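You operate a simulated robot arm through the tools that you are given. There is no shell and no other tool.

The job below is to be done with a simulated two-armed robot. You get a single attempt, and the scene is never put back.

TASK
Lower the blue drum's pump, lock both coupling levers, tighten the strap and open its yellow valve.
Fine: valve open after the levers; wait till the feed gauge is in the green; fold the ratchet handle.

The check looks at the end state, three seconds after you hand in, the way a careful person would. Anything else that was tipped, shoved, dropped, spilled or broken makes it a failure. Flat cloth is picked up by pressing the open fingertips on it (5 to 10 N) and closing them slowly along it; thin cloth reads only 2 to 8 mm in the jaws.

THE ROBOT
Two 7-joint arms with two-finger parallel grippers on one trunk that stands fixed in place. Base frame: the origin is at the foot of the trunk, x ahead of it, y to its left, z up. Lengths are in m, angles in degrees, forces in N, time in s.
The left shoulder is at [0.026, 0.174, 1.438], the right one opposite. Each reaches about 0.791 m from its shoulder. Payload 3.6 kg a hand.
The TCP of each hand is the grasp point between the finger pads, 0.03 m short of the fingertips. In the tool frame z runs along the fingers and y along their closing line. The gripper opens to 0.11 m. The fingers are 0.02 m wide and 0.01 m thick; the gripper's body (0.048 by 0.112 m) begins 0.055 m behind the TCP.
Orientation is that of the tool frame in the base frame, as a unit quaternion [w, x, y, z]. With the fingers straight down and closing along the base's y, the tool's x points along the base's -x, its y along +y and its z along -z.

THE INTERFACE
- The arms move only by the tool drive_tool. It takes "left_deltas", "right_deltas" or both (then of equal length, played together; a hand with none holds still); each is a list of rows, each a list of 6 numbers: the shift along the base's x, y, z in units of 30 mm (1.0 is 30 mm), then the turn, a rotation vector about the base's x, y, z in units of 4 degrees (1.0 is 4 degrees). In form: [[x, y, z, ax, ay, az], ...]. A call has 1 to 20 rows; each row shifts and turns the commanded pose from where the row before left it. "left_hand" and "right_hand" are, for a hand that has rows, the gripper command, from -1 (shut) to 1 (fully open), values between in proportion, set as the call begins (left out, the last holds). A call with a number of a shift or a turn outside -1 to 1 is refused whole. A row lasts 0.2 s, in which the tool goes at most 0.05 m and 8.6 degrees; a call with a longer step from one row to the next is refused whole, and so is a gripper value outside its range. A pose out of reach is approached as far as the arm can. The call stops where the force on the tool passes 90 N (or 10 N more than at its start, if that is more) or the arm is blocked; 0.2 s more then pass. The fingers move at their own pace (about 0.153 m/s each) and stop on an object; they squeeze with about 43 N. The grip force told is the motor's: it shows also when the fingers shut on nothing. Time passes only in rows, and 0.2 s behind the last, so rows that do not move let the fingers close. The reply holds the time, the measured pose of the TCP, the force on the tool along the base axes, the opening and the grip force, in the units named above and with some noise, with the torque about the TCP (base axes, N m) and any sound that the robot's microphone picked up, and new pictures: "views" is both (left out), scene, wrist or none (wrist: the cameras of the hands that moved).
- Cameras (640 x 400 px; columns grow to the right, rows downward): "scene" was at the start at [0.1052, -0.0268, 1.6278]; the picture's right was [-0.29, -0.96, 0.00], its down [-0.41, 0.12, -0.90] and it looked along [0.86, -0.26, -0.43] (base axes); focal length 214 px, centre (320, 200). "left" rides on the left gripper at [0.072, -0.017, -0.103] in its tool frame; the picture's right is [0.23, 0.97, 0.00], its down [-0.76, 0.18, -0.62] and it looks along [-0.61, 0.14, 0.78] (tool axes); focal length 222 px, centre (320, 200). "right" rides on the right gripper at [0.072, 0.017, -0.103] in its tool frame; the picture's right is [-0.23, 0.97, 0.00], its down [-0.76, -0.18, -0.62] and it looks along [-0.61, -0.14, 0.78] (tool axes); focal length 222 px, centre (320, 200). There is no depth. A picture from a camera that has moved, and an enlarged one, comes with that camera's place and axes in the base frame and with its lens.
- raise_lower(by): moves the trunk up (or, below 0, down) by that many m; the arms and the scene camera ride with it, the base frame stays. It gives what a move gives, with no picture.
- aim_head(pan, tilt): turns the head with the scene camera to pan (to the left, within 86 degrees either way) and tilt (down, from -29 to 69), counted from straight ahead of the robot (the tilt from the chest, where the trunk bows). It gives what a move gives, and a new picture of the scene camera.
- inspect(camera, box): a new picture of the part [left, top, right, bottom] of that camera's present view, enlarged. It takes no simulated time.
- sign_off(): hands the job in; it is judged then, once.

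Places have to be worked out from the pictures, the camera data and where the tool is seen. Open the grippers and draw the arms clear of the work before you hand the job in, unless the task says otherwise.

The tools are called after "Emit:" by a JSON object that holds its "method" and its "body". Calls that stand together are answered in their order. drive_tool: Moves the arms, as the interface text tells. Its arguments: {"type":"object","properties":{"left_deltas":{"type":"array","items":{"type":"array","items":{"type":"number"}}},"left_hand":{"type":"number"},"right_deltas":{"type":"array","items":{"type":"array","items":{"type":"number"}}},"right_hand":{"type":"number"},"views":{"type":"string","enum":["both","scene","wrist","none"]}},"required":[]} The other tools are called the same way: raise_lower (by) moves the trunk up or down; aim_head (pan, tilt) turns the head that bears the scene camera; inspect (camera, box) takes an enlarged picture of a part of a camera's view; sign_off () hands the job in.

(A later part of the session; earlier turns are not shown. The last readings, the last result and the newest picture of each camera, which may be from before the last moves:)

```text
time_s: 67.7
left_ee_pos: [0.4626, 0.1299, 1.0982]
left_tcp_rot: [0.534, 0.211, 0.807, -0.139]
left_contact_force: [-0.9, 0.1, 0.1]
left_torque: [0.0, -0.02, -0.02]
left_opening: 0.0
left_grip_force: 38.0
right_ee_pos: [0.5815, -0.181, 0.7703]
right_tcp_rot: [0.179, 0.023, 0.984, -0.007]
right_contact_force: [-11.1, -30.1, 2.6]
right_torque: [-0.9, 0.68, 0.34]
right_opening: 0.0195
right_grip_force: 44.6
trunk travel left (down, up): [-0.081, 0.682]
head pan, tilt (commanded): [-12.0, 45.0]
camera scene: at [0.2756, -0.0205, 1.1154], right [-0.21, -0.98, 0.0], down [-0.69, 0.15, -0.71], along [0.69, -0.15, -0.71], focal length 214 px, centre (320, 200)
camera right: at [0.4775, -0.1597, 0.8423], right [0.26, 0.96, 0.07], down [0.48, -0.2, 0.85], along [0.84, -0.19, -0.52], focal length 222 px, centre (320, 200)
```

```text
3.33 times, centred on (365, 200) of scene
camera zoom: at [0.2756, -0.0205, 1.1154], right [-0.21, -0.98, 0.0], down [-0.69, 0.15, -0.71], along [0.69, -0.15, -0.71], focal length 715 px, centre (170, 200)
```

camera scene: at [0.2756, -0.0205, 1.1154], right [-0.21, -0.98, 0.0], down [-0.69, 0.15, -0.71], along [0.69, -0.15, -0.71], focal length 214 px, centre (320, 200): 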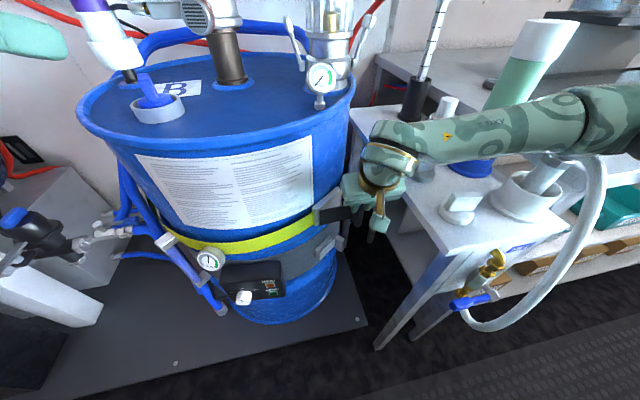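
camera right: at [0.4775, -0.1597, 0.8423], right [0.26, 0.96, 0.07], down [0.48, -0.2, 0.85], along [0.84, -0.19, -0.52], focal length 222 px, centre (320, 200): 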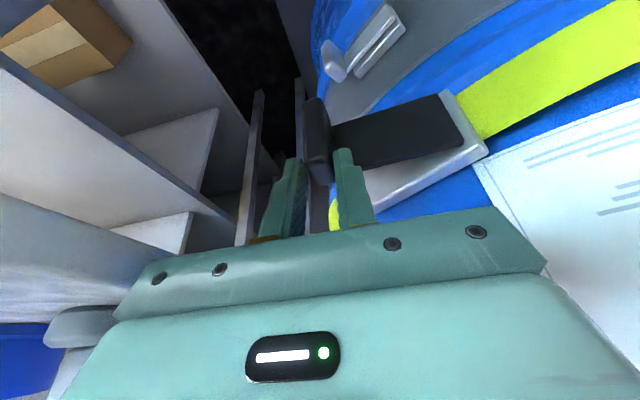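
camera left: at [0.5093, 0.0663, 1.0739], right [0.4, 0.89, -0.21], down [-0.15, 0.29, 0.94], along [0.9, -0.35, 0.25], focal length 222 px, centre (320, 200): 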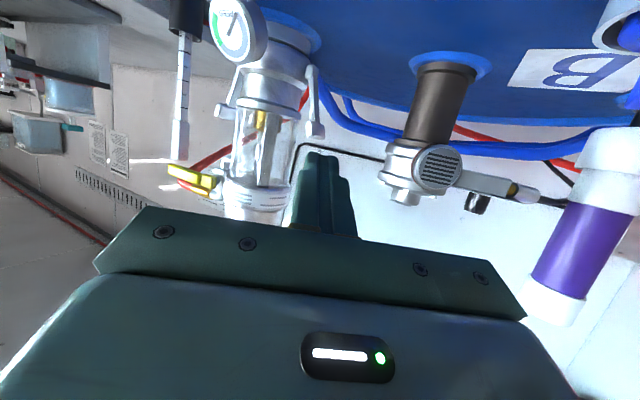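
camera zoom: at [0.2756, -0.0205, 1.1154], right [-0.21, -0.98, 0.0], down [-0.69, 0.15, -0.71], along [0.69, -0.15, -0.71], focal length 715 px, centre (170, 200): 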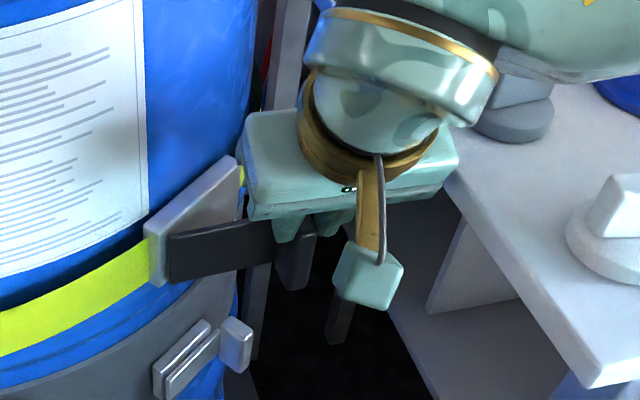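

Handle is about 36° open; the −30 N in y suggests my arc radius is slightly short, so I'll widen it a little and continue to ~68°.

Emit:
{"method": "drive_tool", "body": {"right_deltas": [[-0.235, -0.12, 0, 0, 0, -1], [-0.2, 0.08, 0, 0, 0, -1], [-0.193, 0.103, 0, 0, 0, -1], [-0.187, 0.113, 0, 0, 0, -1], [-0.18, 0.127, 0, 0, 0, -1], [-0.167, 0.14, 0, 0, 0, -1], [-0.16, 0.15, 0, 0, 0, -1], [-0.147, 0.163, 0, 0, 0, -1]]}}

Emit:
{"method": "inspect", "body": {"camera": "scene", "box": [300, 140, 430, 260]}}

```text
time_s: 69.5
left_ee_pos: [0.4658, 0.1315, 1.0969]
left_tcp_rot: [0.533, 0.21, 0.808, -0.14]
left_contact_force: [-0.2, 0.2, 0.0]
left_torque: [-0.02, -0.01, 0.0]
left_opening: 0.0004
left_grip_force: 37.8
right_ee_pos: [0.5385, -0.1558, 0.7705]
right_tcp_rot: [0.169, 0.292, 0.94, -0.058]
right_contact_force: [-9.8, -0.3, -15.0]
right_torque: [-0.12, 0.08, 0.63]
right_opening: 0.0195
right_grip_force: 45.2
trunk travel left (down, up): [-0.081, 0.682]
head pan, tilt (commanded): [-12.0, 45.0]
camera scene: at [0.2775, -0.0175, 1.1148], right [-0.21, -0.98, 0.0], down [-0.69, 0.15, -0.71], along [0.69, -0.15, -0.71], focal length 214 px, centre (320, 200)
camera right: at [0.4611, -0.0822, 0.8424], right [0.73, 0.68, 0.07], down [0.31, -0.42, 0.85], along [0.61, -0.6, -0.52], focal length 222 px, centre (320, 200)
```

scene: 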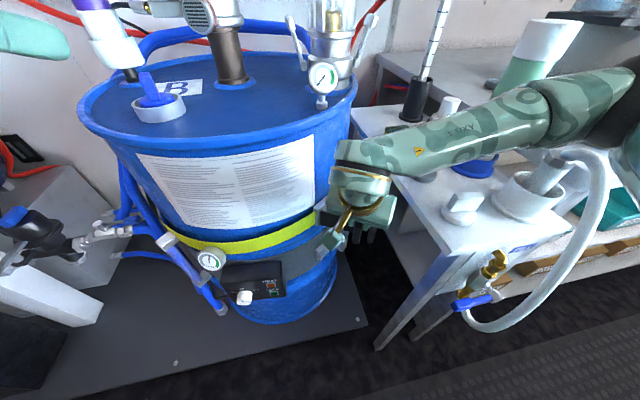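
right: 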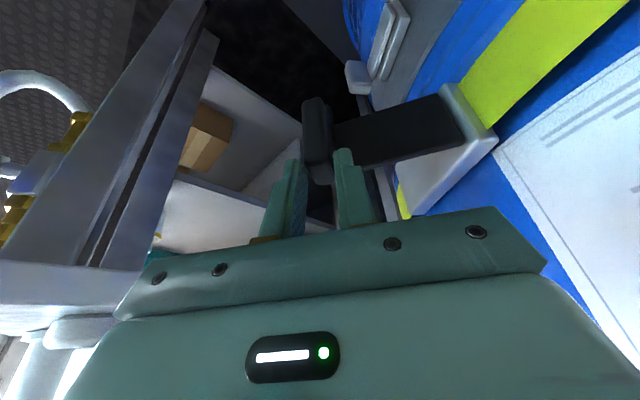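

```text
3.33 times, centred on (365, 200) of scene
camera zoom: at [0.2775, -0.0175, 1.1148], right [-0.21, -0.98, 0.0], down [-0.69, 0.15, -0.71], along [0.69, -0.15, -0.71], focal length 715 px, centre (170, 200)
```

zoom: 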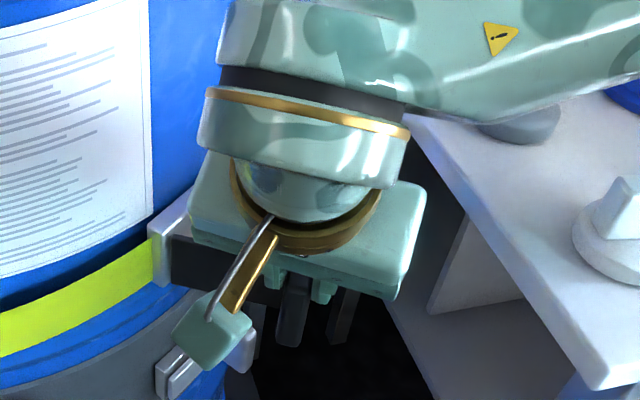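

The handle is at ~68° with low force. I'll continue to ~92° or until it meets its stop.

Emit:
{"method": "drive_tool", "body": {"right_deltas": [[-0.137, 0.17, 0, 0, 0, -1], [-0.123, 0.18, 0, 0, 0, -1], [-0.11, 0.19, 0, 0, 0, -1], [-0.097, 0.197, 0, 0, 0, -1], [-0.083, 0.2, 0, 0, 0, -1], [-0.07, 0.21, 0, 0, 0, -1]]}}

Emit:
{"method": "inspect", "body": {"camera": "scene", "box": [290, 140, 420, 260]}}

```text
time_s: 70.9
left_ee_pos: [0.462, 0.13, 1.0981]
left_tcp_rot: [0.535, 0.211, 0.807, -0.138]
left_contact_force: [0.5, -0.4, 0.3]
left_torque: [-0.02, -0.02, 0.03]
left_opening: 0.0
left_grip_force: 38.0
right_ee_pos: [0.5162, -0.1242, 0.7703]
right_tcp_rot: [0.154, 0.484, 0.857, -0.092]
right_contact_force: [-10.6, -42.5, 4.5]
right_torque: [-1.22, 0.08, -0.12]
right_opening: 0.0195
right_grip_force: 45.3
trunk travel left (down, up): [-0.081, 0.682]
head pan, tilt (commanded): [-12.0, 45.0]
camera scene: at [0.2754, -0.0218, 1.1156], right [-0.21, -0.98, 0.0], down [-0.69, 0.15, -0.71], along [0.69, -0.15, -0.71], focal length 214 px, centre (320, 200)
camera right: at [0.4773, -0.0267, 0.843], right [0.94, 0.32, 0.07], down [0.11, -0.51, 0.85], along [0.31, -0.8, -0.52], focal length 222 px, centre (320, 200)
```

scene: 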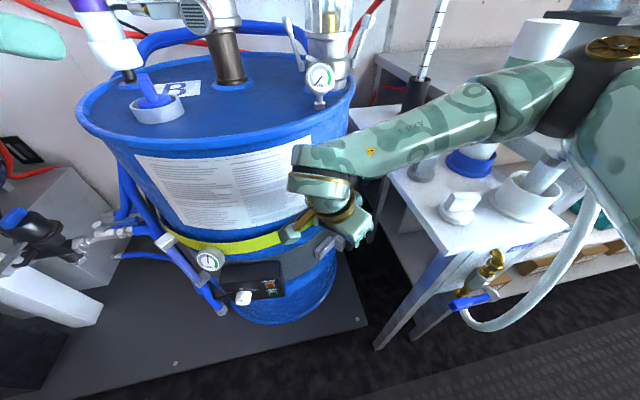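
right: 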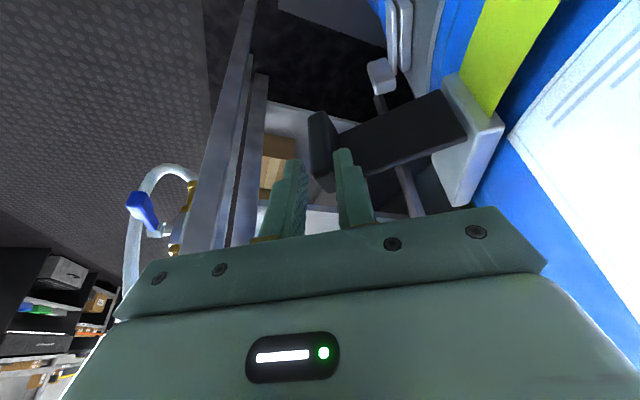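

```text
3.33 times, centred on (355, 200) of scene
camera zoom: at [0.2754, -0.0218, 1.1156], right [-0.21, -0.98, 0.0], down [-0.69, 0.15, -0.71], along [0.69, -0.15, -0.71], focal length 715 px, centre (203, 200)
```

zoom: 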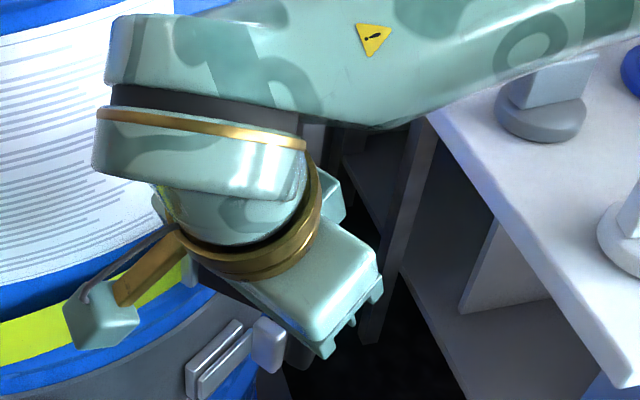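

The handle reached its open stop (42 N resisting at ~88°). Now I'll swing it back in — first half of the return stroke.

Emit:
{"method": "drive_tool", "body": {"right_deltas": [[0.143, -0.183, 0, 0, 0, 1], [0.09, -0.2, 0, 0, 0, 1], [0.1, -0.197, 0, 0, 0, 1], [0.117, -0.19, 0, 0, 0, 1], [0.127, -0.18, 0, 0, 0, 1], [0.14, -0.17, 0, 0, 0, 1], [0.153, -0.16, 0, 0, 0, 1], [0.163, -0.15, 0, 0, 0, 1], [0.173, -0.14, 0, 0, 0, 1], [0.18, -0.123, 0, 0, 0, 1], [0.19, -0.113, 0, 0, 0, 1], [0.2, -0.1, 0, 0, 0, 1]]}}

Emit:
{"method": "inspect", "body": {"camera": "scene", "box": [170, 140, 420, 290]}}

```text
time_s: 73.5
left_ee_pos: [0.4622, 0.1309, 1.0983]
left_tcp_rot: [0.534, 0.211, 0.807, -0.139]
left_contact_force: [0.3, 0.8, 0.1]
left_torque: [0.01, -0.02, 0.0]
left_opening: 0.0
left_grip_force: 37.7
right_ee_pos: [0.5744, -0.1805, 0.7717]
right_tcp_rot: [0.18, 0.09, 0.979, -0.02]
right_contact_force: [-7.4, -28.0, 14.5]
right_torque: [-0.78, -0.02, -0.28]
right_opening: 0.0193
right_grip_force: 44.7
trunk travel left (down, up): [-0.081, 0.682]
head pan, tilt (commanded): [-12.0, 45.0]
camera scene: at [0.2751, -0.0192, 1.1157], right [-0.21, -0.98, 0.0], down [-0.69, 0.15, -0.71], along [0.69, -0.15, -0.71], focal length 214 px, centre (320, 200)
camera right: at [0.4727, -0.1446, 0.8425], right [0.39, 0.92, 0.08], down [0.45, -0.26, 0.86], along [0.81, -0.3, -0.51], focal length 222 px, centre (320, 200)
```

scene: 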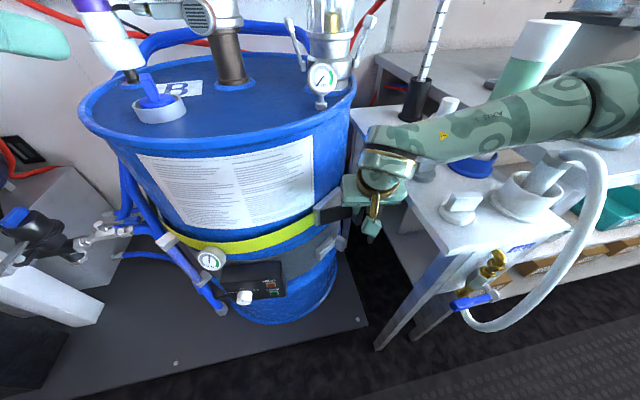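
right: 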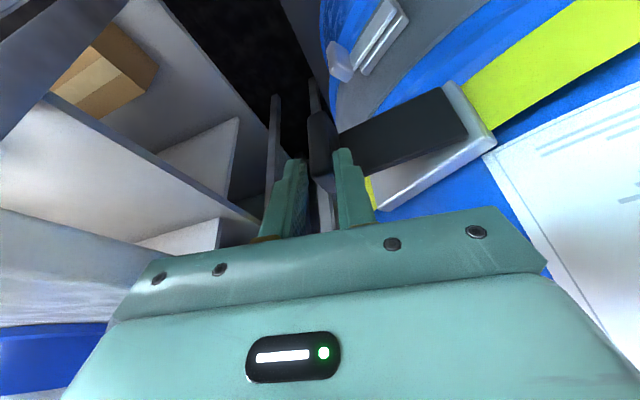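

```text
2.56 times, centred on (295, 215) of scene
camera zoom: at [0.2751, -0.0192, 1.1157], right [-0.21, -0.98, 0.0], down [-0.69, 0.15, -0.71], along [0.69, -0.15, -0.71], focal length 549 px, centre (384, 162)
```

zoom: 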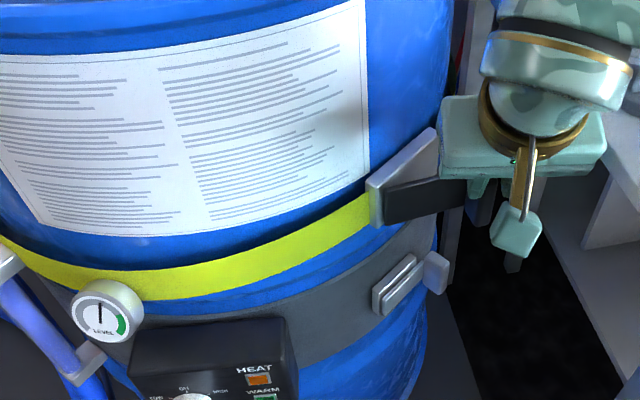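

The return stroke is going well. Continuing to fold the handle in (second half).

Emit:
{"method": "drive_tool", "body": {"right_deltas": [[0.203, -0.083, 0, 0, 0, 1], [0.21, -0.07, 0, 0, 0, 1], [0.213, -0.057, 0, 0, 0, 1], [0.217, -0.04, 0, 0, 0, 1], [0.22, -0.027, 0, 0, 0, 1], [0.22, -0.01, 0, 0, 0, 1], [0.22, 0.007, 0, 0, 0, 0.9], [0.22, 0.02, 0, 0, 0, 0.8], [0.22, 0.037, 0, 0, 0, 0.7]]}}

Emit:
{"method": "inspect", "body": {"camera": "scene", "box": [170, 40, 420, 290]}}

```text
time_s: 75.5
left_ee_pos: [0.4604, 0.1323, 1.098]
left_tcp_rot: [0.534, 0.212, 0.806, -0.14]
left_contact_force: [-0.6, 0.3, -0.6]
left_torque: [0.01, 0.0, 0.0]
left_opening: 0.0
left_grip_force: 38.3
right_ee_pos: [0.6246, -0.1844, 0.7707]
right_tcp_rot: [0.172, -0.198, 0.964, 0.033]
right_contact_force: [-45.1, -5.1, 3.2]
right_torque: [0.56, 0.15, 0.68]
right_opening: 0.0193
right_grip_force: 45.0
trunk travel left (down, up): [-0.081, 0.682]
head pan, tilt (commanded): [-12.0, 45.0]
camera scene: at [0.2724, -0.0176, 1.1161], right [-0.21, -0.98, 0.0], down [-0.69, 0.15, -0.71], along [0.69, -0.15, -0.7], focal length 214 px, centre (320, 200)
camera right: at [0.5223, -0.2105, 0.8441], right [-0.19, 0.98, 0.07], down [0.53, 0.04, 0.85], along [0.83, 0.2, -0.52], focal length 222 px, centre (320, 200)
```

scene: 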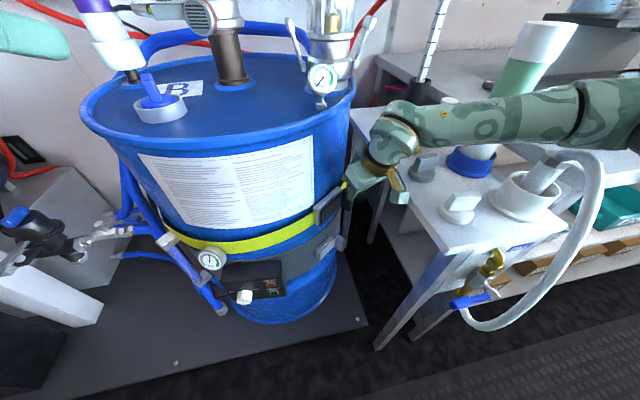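
right: 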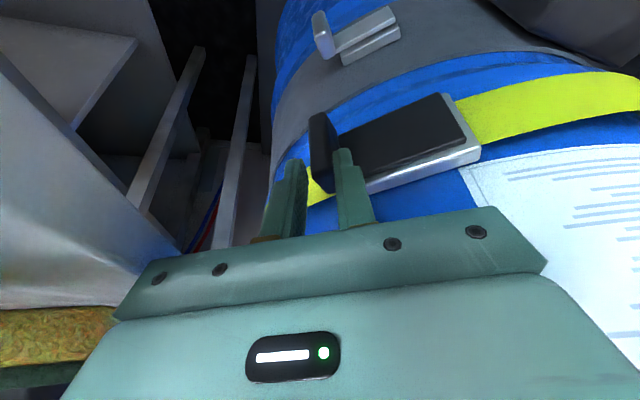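

```text
1.60 times, centred on (295, 165) of scene
camera zoom: at [0.2724, -0.0176, 1.1161], right [-0.21, -0.98, 0.0], down [-0.69, 0.15, -0.71], along [0.69, -0.15, -0.7], focal length 343 px, centre (360, 256)
```

zoom: 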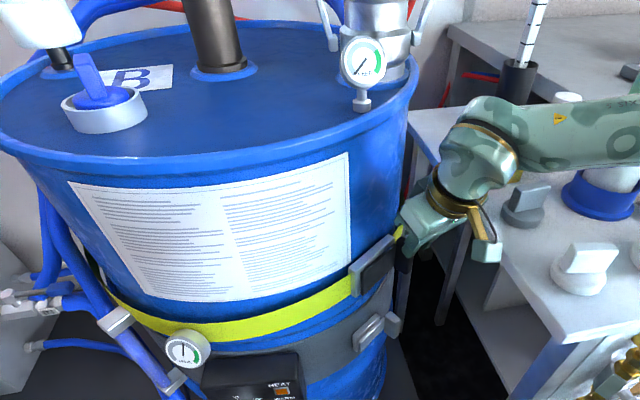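

The handle resists with ~45 N near closing, presumably drawing the strap. I'll keep pushing it in.

Emit:
{"method": "drive_tool", "body": {"right_deltas": [[0.22, 0.05, 0, 0, 0, 0.5], [0.2, 0.1, 0, 0, 0, 0.5], [0.18, 0.12, 0, 0, 0, 0.3]]}}

Emit:
{"method": "inspect", "body": {"camera": "right", "box": [180, 20, 440, 240]}}

Emit:
{"method": "inspect", "body": {"camera": "scene", "box": [170, 40, 420, 290]}}

```text
time_s: 76.3
left_ee_pos: [0.46, 0.132, 1.0983]
left_tcp_rot: [0.535, 0.21, 0.806, -0.14]
left_contact_force: [0.7, 0.1, 0.8]
left_torque: [0.0, 0.02, 0.0]
left_opening: 0.0001
left_grip_force: 37.4
right_ee_pos: [0.6426, -0.1754, 0.7723]
right_tcp_rot: [0.172, -0.243, 0.954, 0.043]
right_contact_force: [-50.6, -3.5, -2.2]
right_torque: [0.02, 1.14, 1.49]
right_opening: 0.0216
right_grip_force: 44.5
trunk travel left (down, up): [-0.081, 0.682]
head pan, tilt (commanded): [-12.0, 45.0]
camera scene: at [0.273, -0.0168, 1.116], right [-0.21, -0.98, 0.0], down [-0.69, 0.15, -0.71], along [0.69, -0.15, -0.7], focal length 214 px, centre (320, 200)
camera right: at [0.5426, -0.2099, 0.8447], right [-0.28, 0.96, 0.08], down [0.52, 0.08, 0.85], along [0.81, 0.28, -0.52], focal length 222 px, centre (320, 200)
```

scene: 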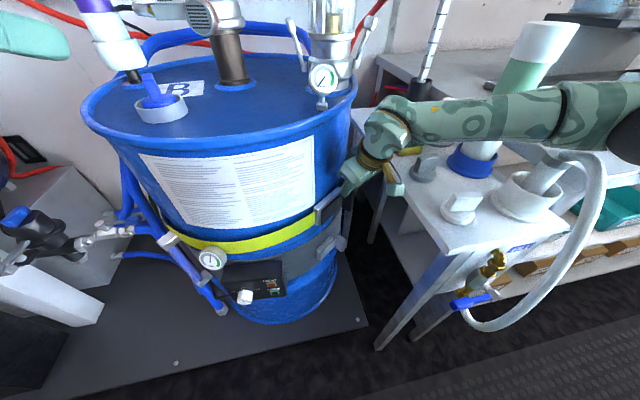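
right: 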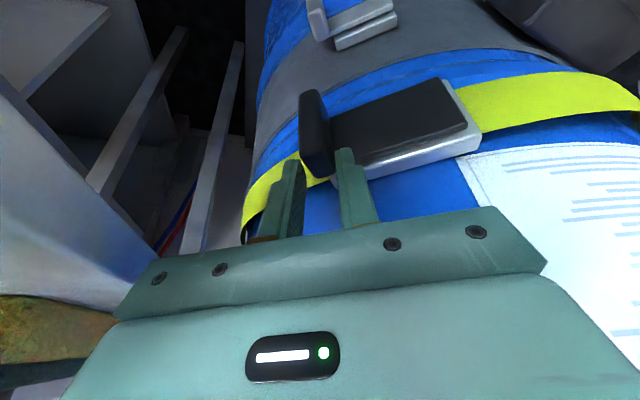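

```text
1.82 times, centred on (310, 130) of right
camera zoom: at [0.5426, -0.2099, 0.8447], right [-0.28, 0.96, 0.08], down [0.52, 0.08, 0.85], along [0.81, 0.28, -0.52], focal length 404 px, centre (338, 327)
```

zoom: 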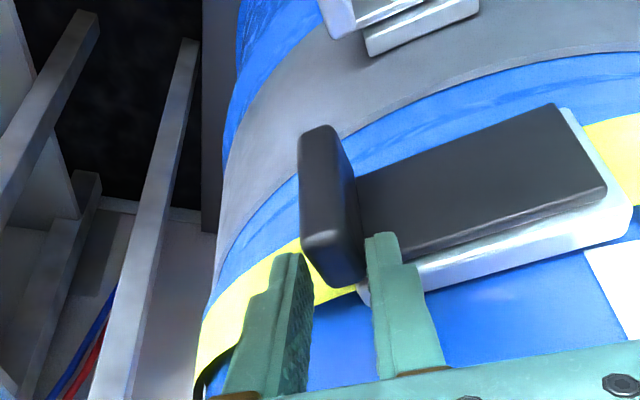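

```text
1.60 times, centred on (295, 165) of scene
camera zoom: at [0.273, -0.0168, 1.116], right [-0.21, -0.98, 0.0], down [-0.69, 0.15, -0.71], along [0.69, -0.15, -0.7], focal length 343 px, centre (360, 256)
```

zoom: 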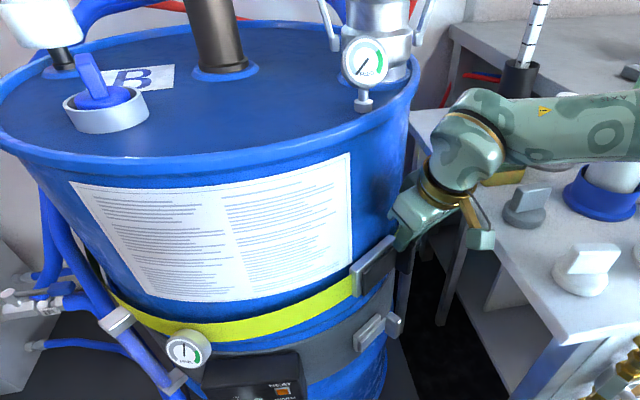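

The handle is back near closed. Let me zoom at the strap to judge its slack now.

Emit:
{"method": "inspect", "body": {"camera": "scene", "box": [140, 190, 360, 290]}}

Emit:
{"method": "inspect", "body": {"camera": "right", "box": [440, 40, 640, 180]}}

Emit:
{"method": "inspect", "body": {"camera": "scene", "box": [290, 50, 360, 115]}}

```text
2.91 times, centred on (250, 240) of scene
camera zoom: at [0.273, -0.0168, 1.116], right [-0.21, -0.98, 0.0], down [-0.69, 0.15, -0.71], along [0.69, -0.15, -0.7], focal length 624 px, centre (524, 84)
```

zoom: 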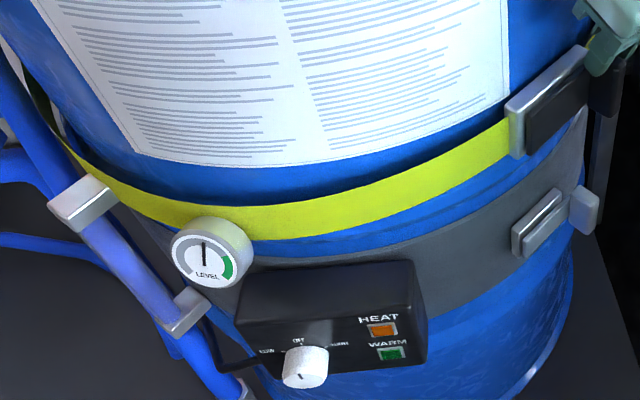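

```text
2.86 times, centred on (540, 110) of right
camera zoom: at [0.5426, -0.2099, 0.8447], right [-0.28, 0.96, 0.08], down [0.52, 0.08, 0.85], along [0.81, 0.28, -0.52], focal length 635 px, centre (-309, 457)
```

zoom: 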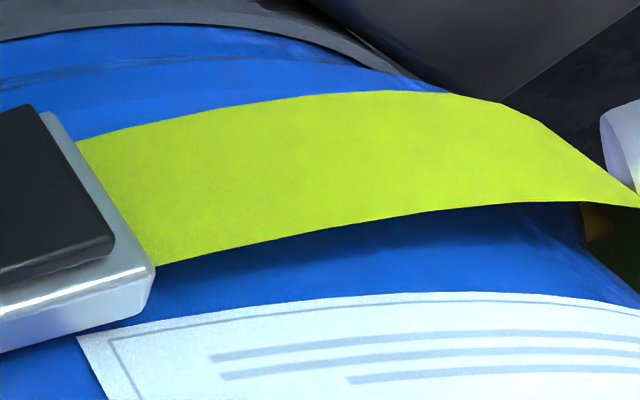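

```text
6.15 times, centred on (325, 82) of scene
camera zoom: at [0.273, -0.0168, 1.116], right [-0.21, -0.98, 0.0], down [-0.69, 0.15, -0.71], along [0.69, -0.15, -0.7], focal length 1320 px, centre (289, 923)
```

zoom: 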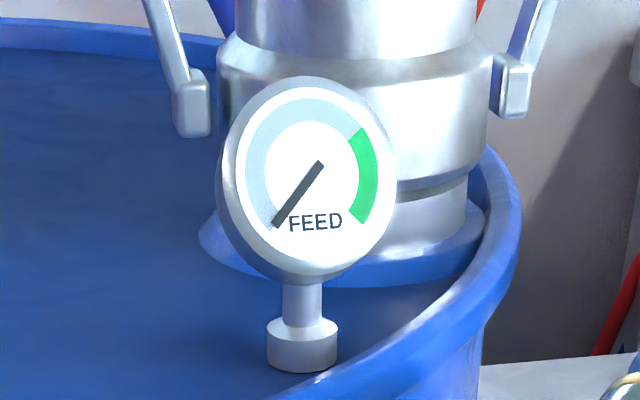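

The strap still stands off the drum at the front, so more strokes are needed. Second stroke: swing the handle out along the arc I measured.

Emit:
{"method": "drive_tool", "body": {"right_deltas": [[-0.317, -0.16, 0, 0, 0, -1], [-0.23, -0.087, 0, 0, 0, -1], [-0.237, -0.07, 0, 0, 0, -1], [-0.247, -0.053, 0, 0, 0, -1], [-0.25, -0.013, 0, 0, 0, -1], [-0.257, -0.01, 0, 0, 0, -1], [-0.25, 0.047, 0, 0, 0, -1], [-0.25, 0.047, 0, 0, 0, -1], [-0.24, 0.087, 0, 0, 0, -1], [-0.24, 0.09, 0, 0, 0, -1], [-0.227, 0.123, 0, 0, 0, -1], [-0.213, 0.143, 0, 0, 0, -1], [-0.203, 0.157, 0, 0, 0, -1], [-0.187, 0.177, 0, 0, 0, -1], [-0.173, 0.19, 0, 0, 0, -1], [-0.17, 0.193, 0, 0, 0, -1], [-0.14, 0.217, 0, 0, 0, -1], [-0.14, 0.22, 0, 0, 0, -1], [-0.103, 0.237, 0, 0, 0, -1], [-0.083, 0.19, 0, 0, 0, -1]]}}

Emit:
{"method": "inspect", "body": {"camera": "scene", "box": [140, 190, 360, 290]}}

```text
time_s: 80.5
left_ee_pos: [0.4629, 0.1285, 1.0965]
left_tcp_rot: [0.534, 0.211, 0.807, -0.138]
left_contact_force: [0.1, -0.2, 0.1]
left_torque: [0.02, 0.01, 0.01]
left_opening: 0.0001
left_grip_force: 37.1
right_ee_pos: [0.52, -0.1311, 0.7658]
right_tcp_rot: [0.154, 0.431, 0.885, -0.088]
right_contact_force: [-18.7, -56.8, -5.6]
right_torque: [-1.23, 0.12, 0.19]
right_opening: 0.0199
right_grip_force: 45.1
trunk travel left (down, up): [-0.081, 0.682]
head pan, tilt (commanded): [-12.0, 45.0]
camera scene: at [0.2758, -0.0235, 1.1147], right [-0.21, -0.98, -0.01], down [-0.69, 0.15, -0.71], along [0.69, -0.15, -0.71], focal length 214 px, centre (320, 200)
camera right: at [0.4708, -0.0379, 0.8382], right [0.9, 0.43, 0.06], down [0.18, -0.49, 0.85], along [0.39, -0.76, -0.52], focal length 222 px, centre (320, 200)
```

scene: 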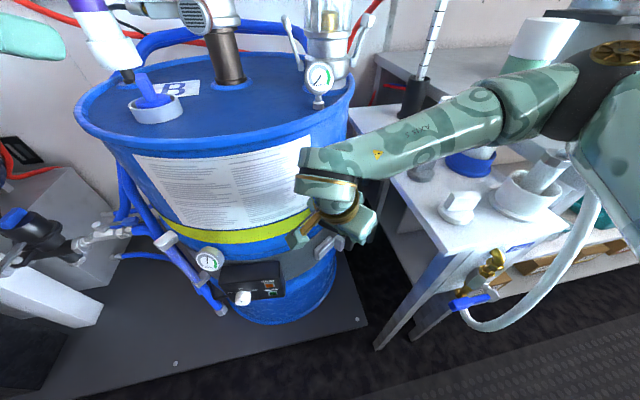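
right: 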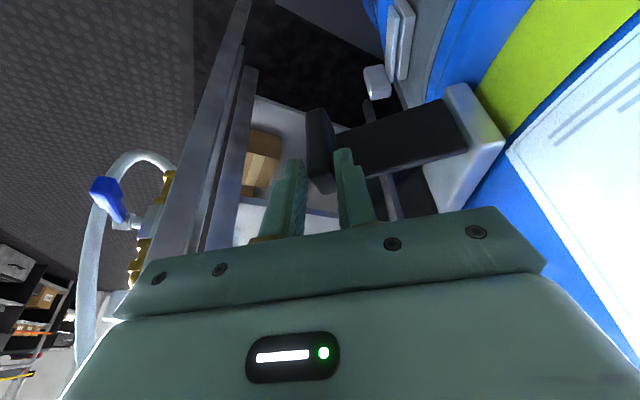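

```text
2.91 times, centred on (250, 240) of scene
camera zoom: at [0.2758, -0.0235, 1.1147], right [-0.21, -0.98, -0.01], down [-0.69, 0.15, -0.71], along [0.69, -0.15, -0.71], focal length 624 px, centre (524, 84)
```

zoom: 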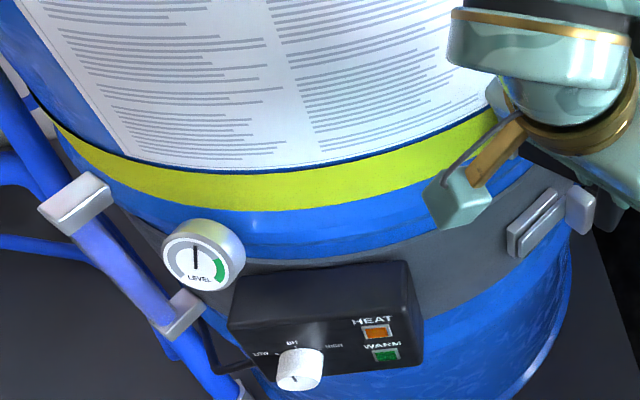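

The strap has drawn up and now lies flush around the drum just under the label — it tightened. I'll swing the handle back in to fold it.

Emit:
{"method": "drive_tool", "body": {"right_deltas": [[0.083, -0.19, 0, 0, 0, 1], [0.103, -0.237, 0, 0, 0, 1], [0.14, -0.22, 0, 0, 0, 1], [0.14, -0.217, 0, 0, 0, 1], [0.17, -0.193, 0, 0, 0, 1], [0.173, -0.19, 0, 0, 0, 1], [0.187, -0.177, 0, 0, 0, 1], [0.203, -0.157, 0, 0, 0, 1], [0.213, -0.143, 0, 0, 0, 1], [0.227, -0.123, 0, 0, 0, 1], [0.24, -0.09, 0, 0, 0, 1], [0.24, -0.087, 0, 0, 0, 1], [0.25, -0.047, 0, 0, 0, 1], [0.25, -0.047, 0, 0, 0, 1], [0.257, 0.01, 0, 0, 0, 1], [0.25, 0.013, 0, 0, 0, 1], [0.247, 0.053, 0, 0, 0, 1], [0.237, 0.07, 0, 0, 0, 0.8], [0.23, 0.087, 0, 0, 0, 0.6]]}}

Emit:
{"method": "inspect", "body": {"camera": "scene", "box": [140, 190, 360, 290]}}

Emit:
{"method": "inspect", "body": {"camera": "right", "box": [240, 20, 640, 240]}}

```text
time_s: 84.5
left_ee_pos: [0.4595, 0.1322, 1.0997]
left_tcp_rot: [0.535, 0.212, 0.806, -0.142]
left_contact_force: [-0.1, -1.0, -0.1]
left_torque: [0.01, -0.03, 0.01]
left_opening: 0.0
left_grip_force: 37.7
right_ee_pos: [0.6313, -0.1809, 0.7682]
right_tcp_rot: [0.168, -0.187, 0.967, 0.032]
right_contact_force: [-59.5, 6.6, -15.5]
right_torque: [-0.14, 1.7, 1.27]
right_opening: 0.0215
right_grip_force: 44.7
trunk travel left (down, up): [-0.081, 0.682]
head pan, tilt (commanded): [-12.0, 45.0]
camera scene: at [0.2723, -0.0182, 1.1163], right [-0.21, -0.98, 0.0], down [-0.69, 0.15, -0.71], along [0.69, -0.15, -0.7], focal length 214 px, centre (320, 200)
camera right: at [0.5292, -0.2041, 0.8429], right [-0.17, 0.98, 0.07], down [0.54, 0.03, 0.84], along [0.83, 0.18, -0.53], focal length 222 px, centre (320, 200)
```

scene: 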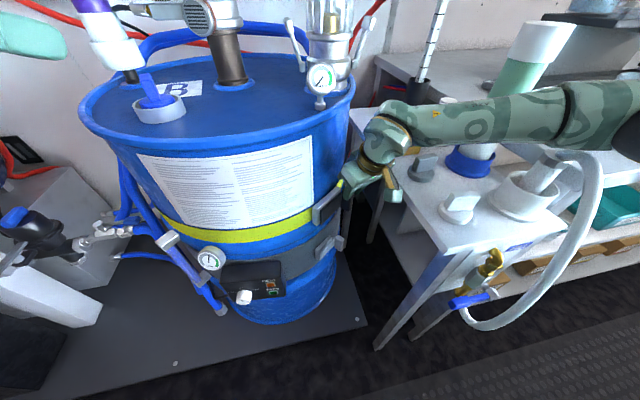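
right: 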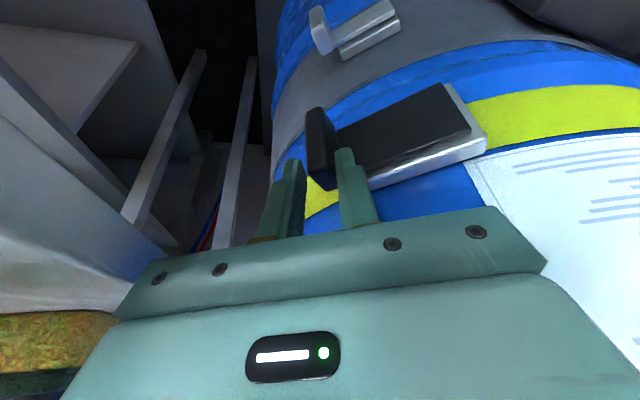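

```text
2.91 times, centred on (250, 240) of scene
camera zoom: at [0.2723, -0.0182, 1.1163], right [-0.21, -0.98, 0.0], down [-0.69, 0.15, -0.71], along [0.69, -0.15, -0.7], focal length 624 px, centre (524, 84)
```

zoom: 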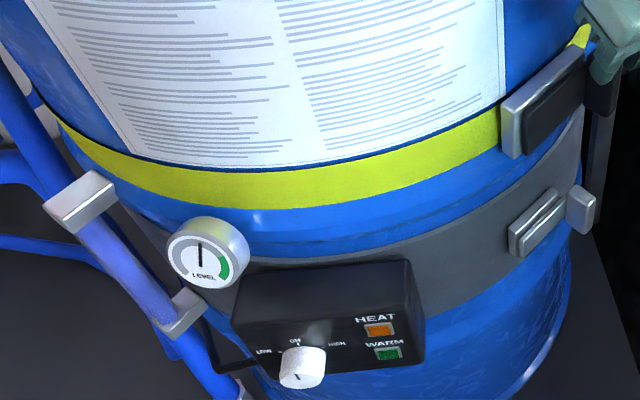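

```text
1.60 times, centred on (440, 130) of right
camera zoom: at [0.5292, -0.2041, 0.8429], right [-0.17, 0.98, 0.07], down [0.54, 0.03, 0.84], along [0.83, 0.18, -0.53], focal length 355 px, centre (128, 312)
```

zoom: 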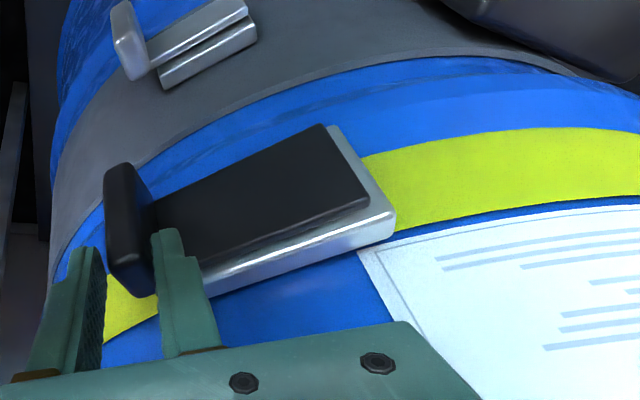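

The strap now runs level and flush. To see whether it is really fully tight I'll do one more stroke and compare.

Emit:
{"method": "drive_tool", "body": {"right_deltas": [[-0.2, -0.08, 0, 0, 0, -0.8], [-0.237, -0.07, 0, 0, 0, -1], [-0.247, -0.053, 0, 0, 0, -1], [-0.25, -0.013, 0, 0, 0, -1], [-0.257, -0.01, 0, 0, 0, -1], [-0.25, 0.047, 0, 0, 0, -1], [-0.25, 0.047, 0, 0, 0, -1], [-0.24, 0.087, 0, 0, 0, -1], [-0.24, 0.09, 0, 0, 0, -1], [-0.227, 0.123, 0, 0, 0, -1], [-0.213, 0.143, 0, 0, 0, -1], [-0.203, 0.157, 0, 0, 0, -1], [-0.187, 0.177, 0, 0, 0, -1], [-0.173, 0.19, 0, 0, 0, -1], [-0.17, 0.193, 0, 0, 0, -1], [-0.14, 0.217, 0, 0, 0, -1], [-0.14, 0.22, 0, 0, 0, -1], [-0.103, 0.237, 0, 0, 0, -1], [-0.05, 0.1, 0, 0, 0, -0.5]]}}

Emit:
{"method": "inspect", "body": {"camera": "scene", "box": [140, 190, 360, 290]}}

```text
time_s: 88.5
left_ee_pos: [0.4625, 0.1306, 1.0976]
left_tcp_rot: [0.534, 0.212, 0.807, -0.14]
left_contact_force: [-0.4, 0.1, 0.4]
left_torque: [0.02, 0.01, 0.01]
left_opening: 0.0
left_grip_force: 37.4
right_ee_pos: [0.5194, -0.1304, 0.7704]
right_tcp_rot: [0.156, 0.427, 0.887, -0.086]
right_contact_force: [-41.6, -25.7, -19.4]
right_torque: [-0.11, 1.0, -0.01]
right_opening: 0.0193
right_grip_force: 45.0
trunk travel left (down, up): [-0.081, 0.682]
head pan, tilt (commanded): [-12.0, 45.0]
camera scene: at [0.2746, -0.0197, 1.1154], right [-0.21, -0.98, 0.0], down [-0.69, 0.15, -0.71], along [0.69, -0.15, -0.71], focal length 214 px, centre (320, 200)
camera right: at [0.4688, -0.0385, 0.8423], right [0.9, 0.44, 0.06], down [0.18, -0.49, 0.85], along [0.4, -0.75, -0.52], focal length 222 px, centre (320, 200)
```

scene: 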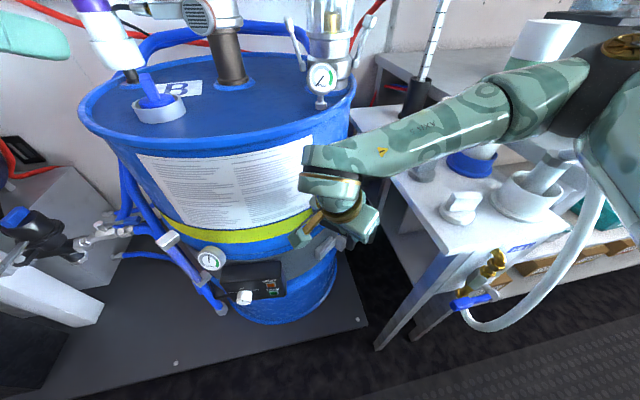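
right: 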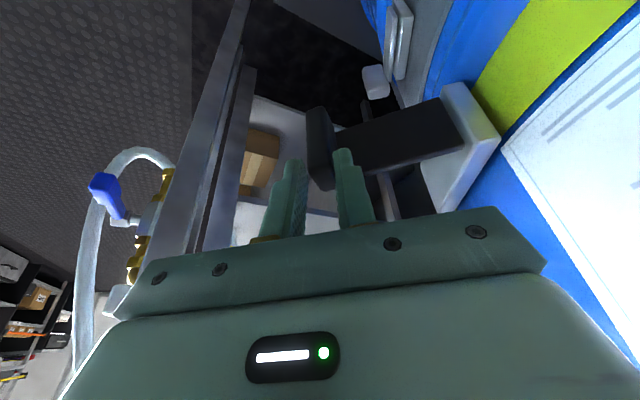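

```text
2.91 times, centred on (250, 240) of scene
camera zoom: at [0.2746, -0.0197, 1.1154], right [-0.21, -0.98, 0.0], down [-0.69, 0.15, -0.71], along [0.69, -0.15, -0.71], focal length 624 px, centre (524, 84)
```

zoom: 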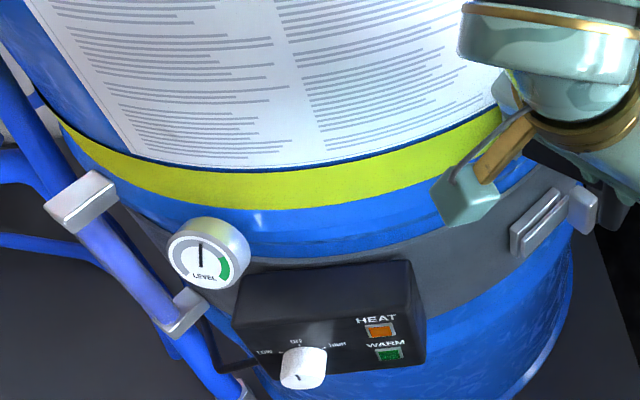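

No further change in the strap, so it is tight. Now fold the handle back in.

Emit:
{"method": "drive_tool", "body": {"right_deltas": [[0.083, -0.19, 0, 0, 0, 1], [0.103, -0.237, 0, 0, 0, 1], [0.14, -0.22, 0, 0, 0, 1], [0.14, -0.217, 0, 0, 0, 1], [0.17, -0.193, 0, 0, 0, 1], [0.173, -0.19, 0, 0, 0, 1], [0.187, -0.177, 0, 0, 0, 1], [0.203, -0.157, 0, 0, 0, 1], [0.213, -0.143, 0, 0, 0, 1], [0.227, -0.123, 0, 0, 0, 1], [0.24, -0.09, 0, 0, 0, 1], [0.24, -0.087, 0, 0, 0, 1], [0.25, -0.047, 0, 0, 0, 1], [0.25, -0.047, 0, 0, 0, 1], [0.257, 0.01, 0, 0, 0, 1], [0.25, 0.013, 0, 0, 0, 1], [0.247, 0.053, 0, 0, 0, 1], [0.237, 0.07, 0, 0, 0, 0.9], [0.23, 0.087, 0, 0, 0, 0.9], [0.2, 0.1, 0, 0, 0, 0.8]]}}

Emit:
{"method": "inspect", "body": {"camera": "right", "box": [240, 20, 640, 240]}}

```text
time_s: 92.7
left_ee_pos: [0.4582, 0.1332, 1.0999]
left_tcp_rot: [0.536, 0.211, 0.805, -0.14]
left_contact_force: [-0.4, 0.4, -1.0]
left_torque: [-0.01, 0.02, -0.02]
left_opening: 0.0002
left_grip_force: 38.1
right_ee_pos: [0.6368, -0.1789, 0.7701]
right_tcp_rot: [0.169, -0.234, 0.957, 0.042]
right_contact_force: [-69.1, 6.7, -0.6]
right_torque: [0.02, 1.66, 1.57]
right_opening: 0.0214
right_grip_force: 45.5
trunk travel left (down, up): [-0.081, 0.682]
head pan, tilt (commanded): [-12.0, 45.0]
camera scene: at [0.2702, -0.0181, 1.1169], right [-0.21, -0.98, 0.0], down [-0.69, 0.15, -0.71], along [0.69, -0.15, -0.7], focal length 214 px, centre (320, 200)
camera right: at [0.5374, -0.2118, 0.8446], right [-0.26, 0.96, 0.08], down [0.53, 0.07, 0.85], along [0.81, 0.26, -0.53], focal length 222 px, centre (320, 200)
```

scene: 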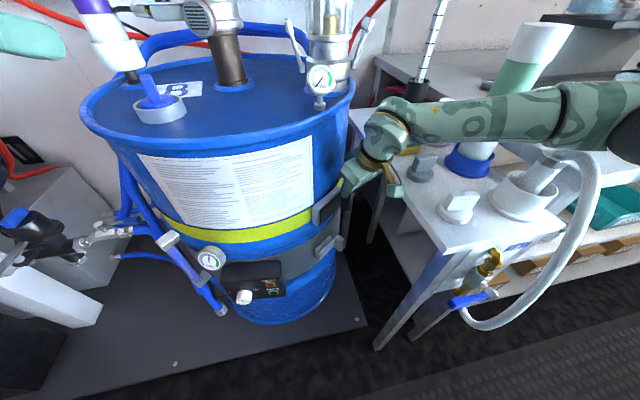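
right: 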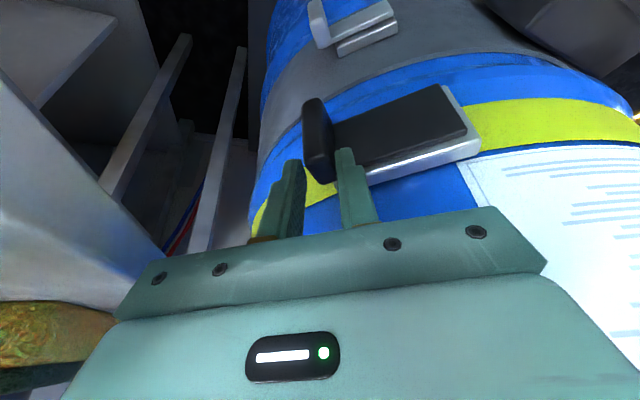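

```text
1.60 times, centred on (440, 130) of right
camera zoom: at [0.5374, -0.2118, 0.8446], right [-0.26, 0.96, 0.08], down [0.53, 0.07, 0.85], along [0.81, 0.26, -0.53], focal length 355 px, centre (128, 312)
```

zoom: 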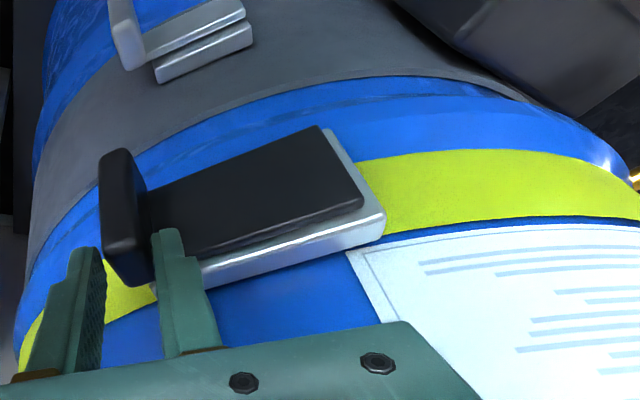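

The handle is almost flat but my grip angle resists. I'll release it and then look at how it rests before pressing it flat.

Emit:
{"method": "drive_tool", "body": {"right_deltas": [[0, 0, 0, 0, 0, 0], [0, 0, 0, 0, 0, 0]], "right_hand": 0.0}}

Emit:
{"method": "inspect", "body": {"camera": "right", "box": [240, 20, 640, 240]}}

Emit:
{"method": "inspect", "body": {"camera": "scene", "box": [290, 140, 420, 260]}}

```text
time_s: 93.3
left_ee_pos: [0.4636, 0.1337, 1.0983]
left_tcp_rot: [0.534, 0.21, 0.807, -0.14]
left_contact_force: [-0.8, 0.0, 0.8]
left_torque: [-0.02, 0.0, 0.0]
left_opening: 0.0
left_grip_force: 37.5
right_ee_pos: [0.65, -0.1816, 0.7734]
right_tcp_rot: [0.18, -0.231, 0.955, 0.039]
right_contact_force: [9.0, -2.3, 17.6]
right_torque: [0.69, -0.25, -0.36]
right_opening: 0.0522
right_grip_force: 0.1
trunk travel left (down, up): [-0.081, 0.682]
head pan, tilt (commanded): [-12.0, 45.0]
camera scene: at [0.2769, -0.017, 1.1155], right [-0.21, -0.98, 0.0], down [-0.69, 0.15, -0.71], along [0.69, -0.15, -0.71], focal length 214 px, centre (320, 200)
camera right: at [0.5469, -0.2138, 0.8445], right [-0.25, 0.96, 0.07], down [0.51, 0.07, 0.86], along [0.82, 0.26, -0.51], focal length 222 px, centre (320, 200)
```

scene: 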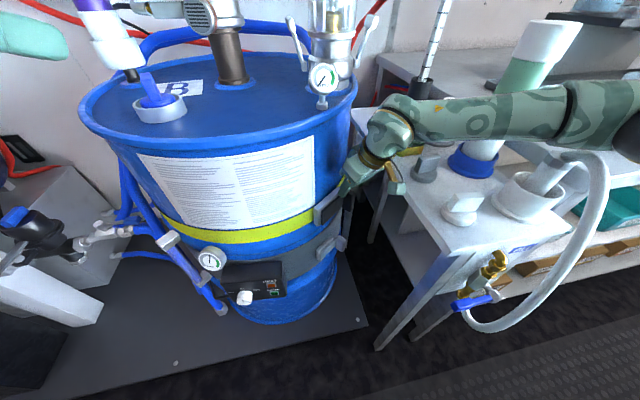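
right: 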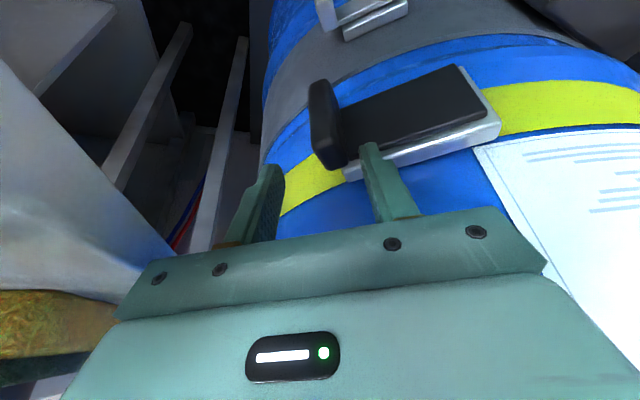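

```text
1.60 times, centred on (440, 130) of right
camera zoom: at [0.5469, -0.2138, 0.8445], right [-0.25, 0.96, 0.07], down [0.51, 0.07, 0.86], along [0.82, 0.26, -0.51], focal length 355 px, centre (128, 312)
```

zoom: 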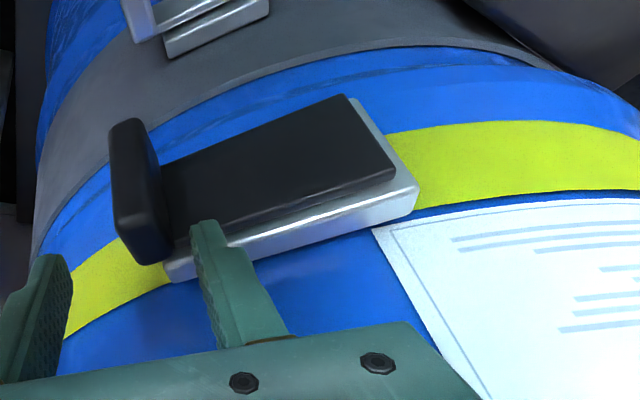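

```text
3.33 times, centred on (355, 200) of scene
camera zoom: at [0.2769, -0.017, 1.1155], right [-0.21, -0.98, 0.0], down [-0.69, 0.15, -0.71], along [0.69, -0.15, -0.71], focal length 715 px, centre (203, 200)
```

zoom: 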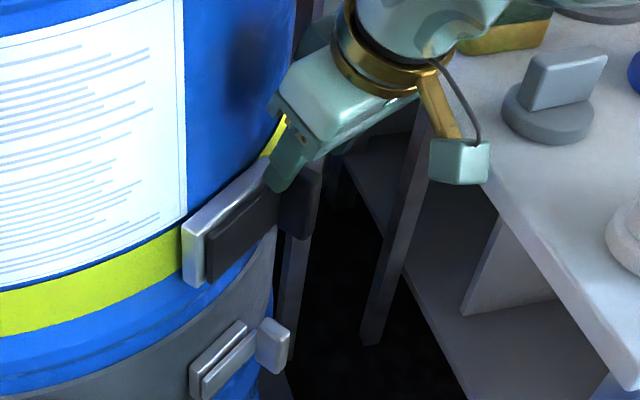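

Released: the handle lies parallel to its base again. I'll back the hand out along the finger axis and check the handle unobstructed.

Emit:
{"method": "drive_tool", "body": {"right_deltas": [[-0.3, -0.1, 0.4, 0, 0, 0], [-0.25, -0.1, 0.6, 0, 0, 0], [-0.25, -0.05, 0.7, 0, 0, 0], [-0.3, 0, 0.7, 0, 0, 0], [-0.4, 0.1, 0.6, 0, 0, 0], [-0.6, 0.3, 0.3, 0, 0, -0.5], [-0.6, 0.4, 0.1, 0, 0, -0.5]]}}

Emit:
{"method": "inspect", "body": {"camera": "right", "box": [200, 60, 480, 240]}}

Emit:
{"method": "inspect", "body": {"camera": "scene", "box": [290, 140, 420, 260]}}

```text
time_s: 94.9
left_ee_pos: [0.4648, 0.1331, 1.0968]
left_tcp_rot: [0.534, 0.211, 0.807, -0.141]
left_contact_force: [-0.6, -0.4, -0.1]
left_torque: [-0.02, 0.03, 0.0]
left_opening: 0.0
left_grip_force: 38.0
right_ee_pos: [0.567, -0.1656, 0.8725]
right_tcp_rot: [0.176, -0.197, 0.964, 0.032]
right_contact_force: [-0.1, -0.7, -0.2]
right_torque: [0.0, 0.01, 0.01]
right_opening: 0.055
right_grip_force: 0.1
trunk travel left (down, up): [-0.081, 0.682]
head pan, tilt (commanded): [-12.0, 45.0]
camera scene: at [0.2769, -0.017, 1.1151], right [-0.21, -0.98, 0.0], down [-0.69, 0.15, -0.71], along [0.69, -0.15, -0.71], focal length 214 px, centre (320, 200)
camera right: at [0.4638, -0.1899, 0.9446], right [-0.19, 0.98, 0.07], down [0.52, 0.04, 0.85], along [0.83, 0.2, -0.52], focal length 222 px, centre (320, 200)
```

scene: 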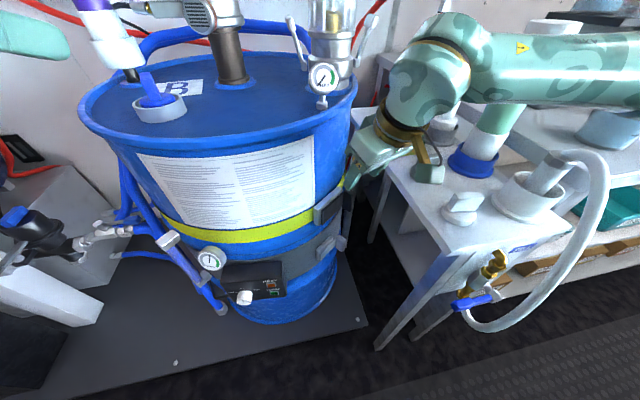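
right: 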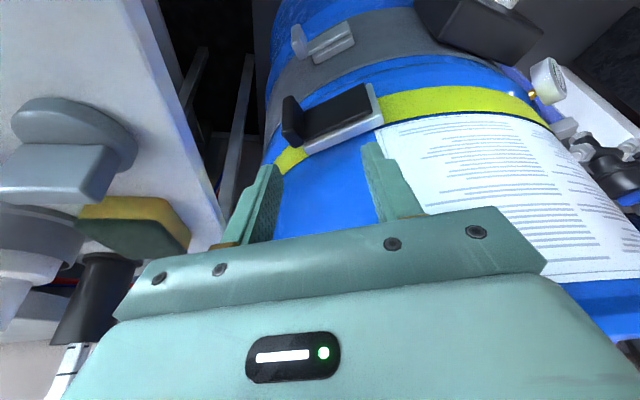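

```text
2.22 times, centred on (340, 150) of right
camera zoom: at [0.4638, -0.1899, 0.9446], right [-0.19, 0.98, 0.07], down [0.52, 0.04, 0.85], along [0.83, 0.2, -0.52], focal length 494 px, centre (276, 311)
```

zoom: 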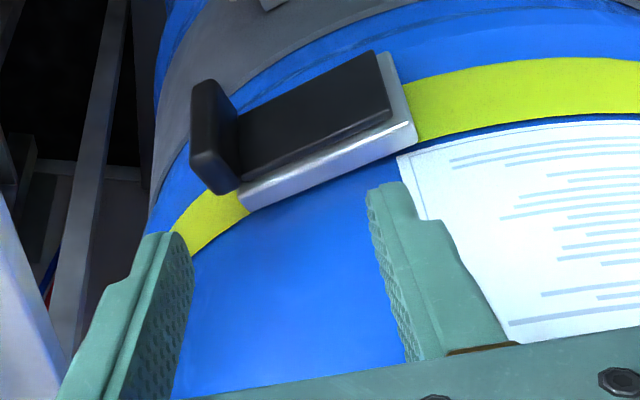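

```text
3.33 times, centred on (355, 200) of scene
camera zoom: at [0.2769, -0.017, 1.1151], right [-0.21, -0.98, 0.0], down [-0.69, 0.15, -0.71], along [0.69, -0.15, -0.71], focal length 715 px, centre (203, 200)
```

zoom: 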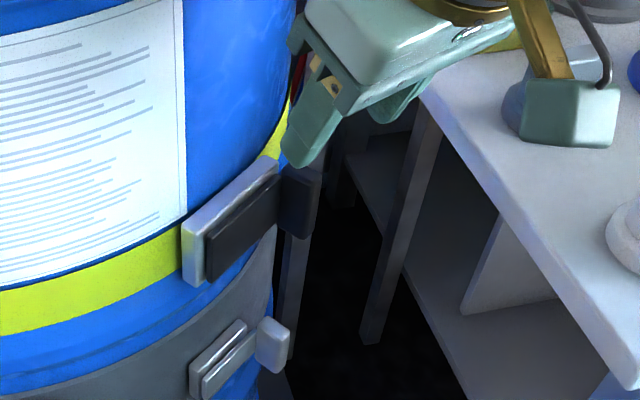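

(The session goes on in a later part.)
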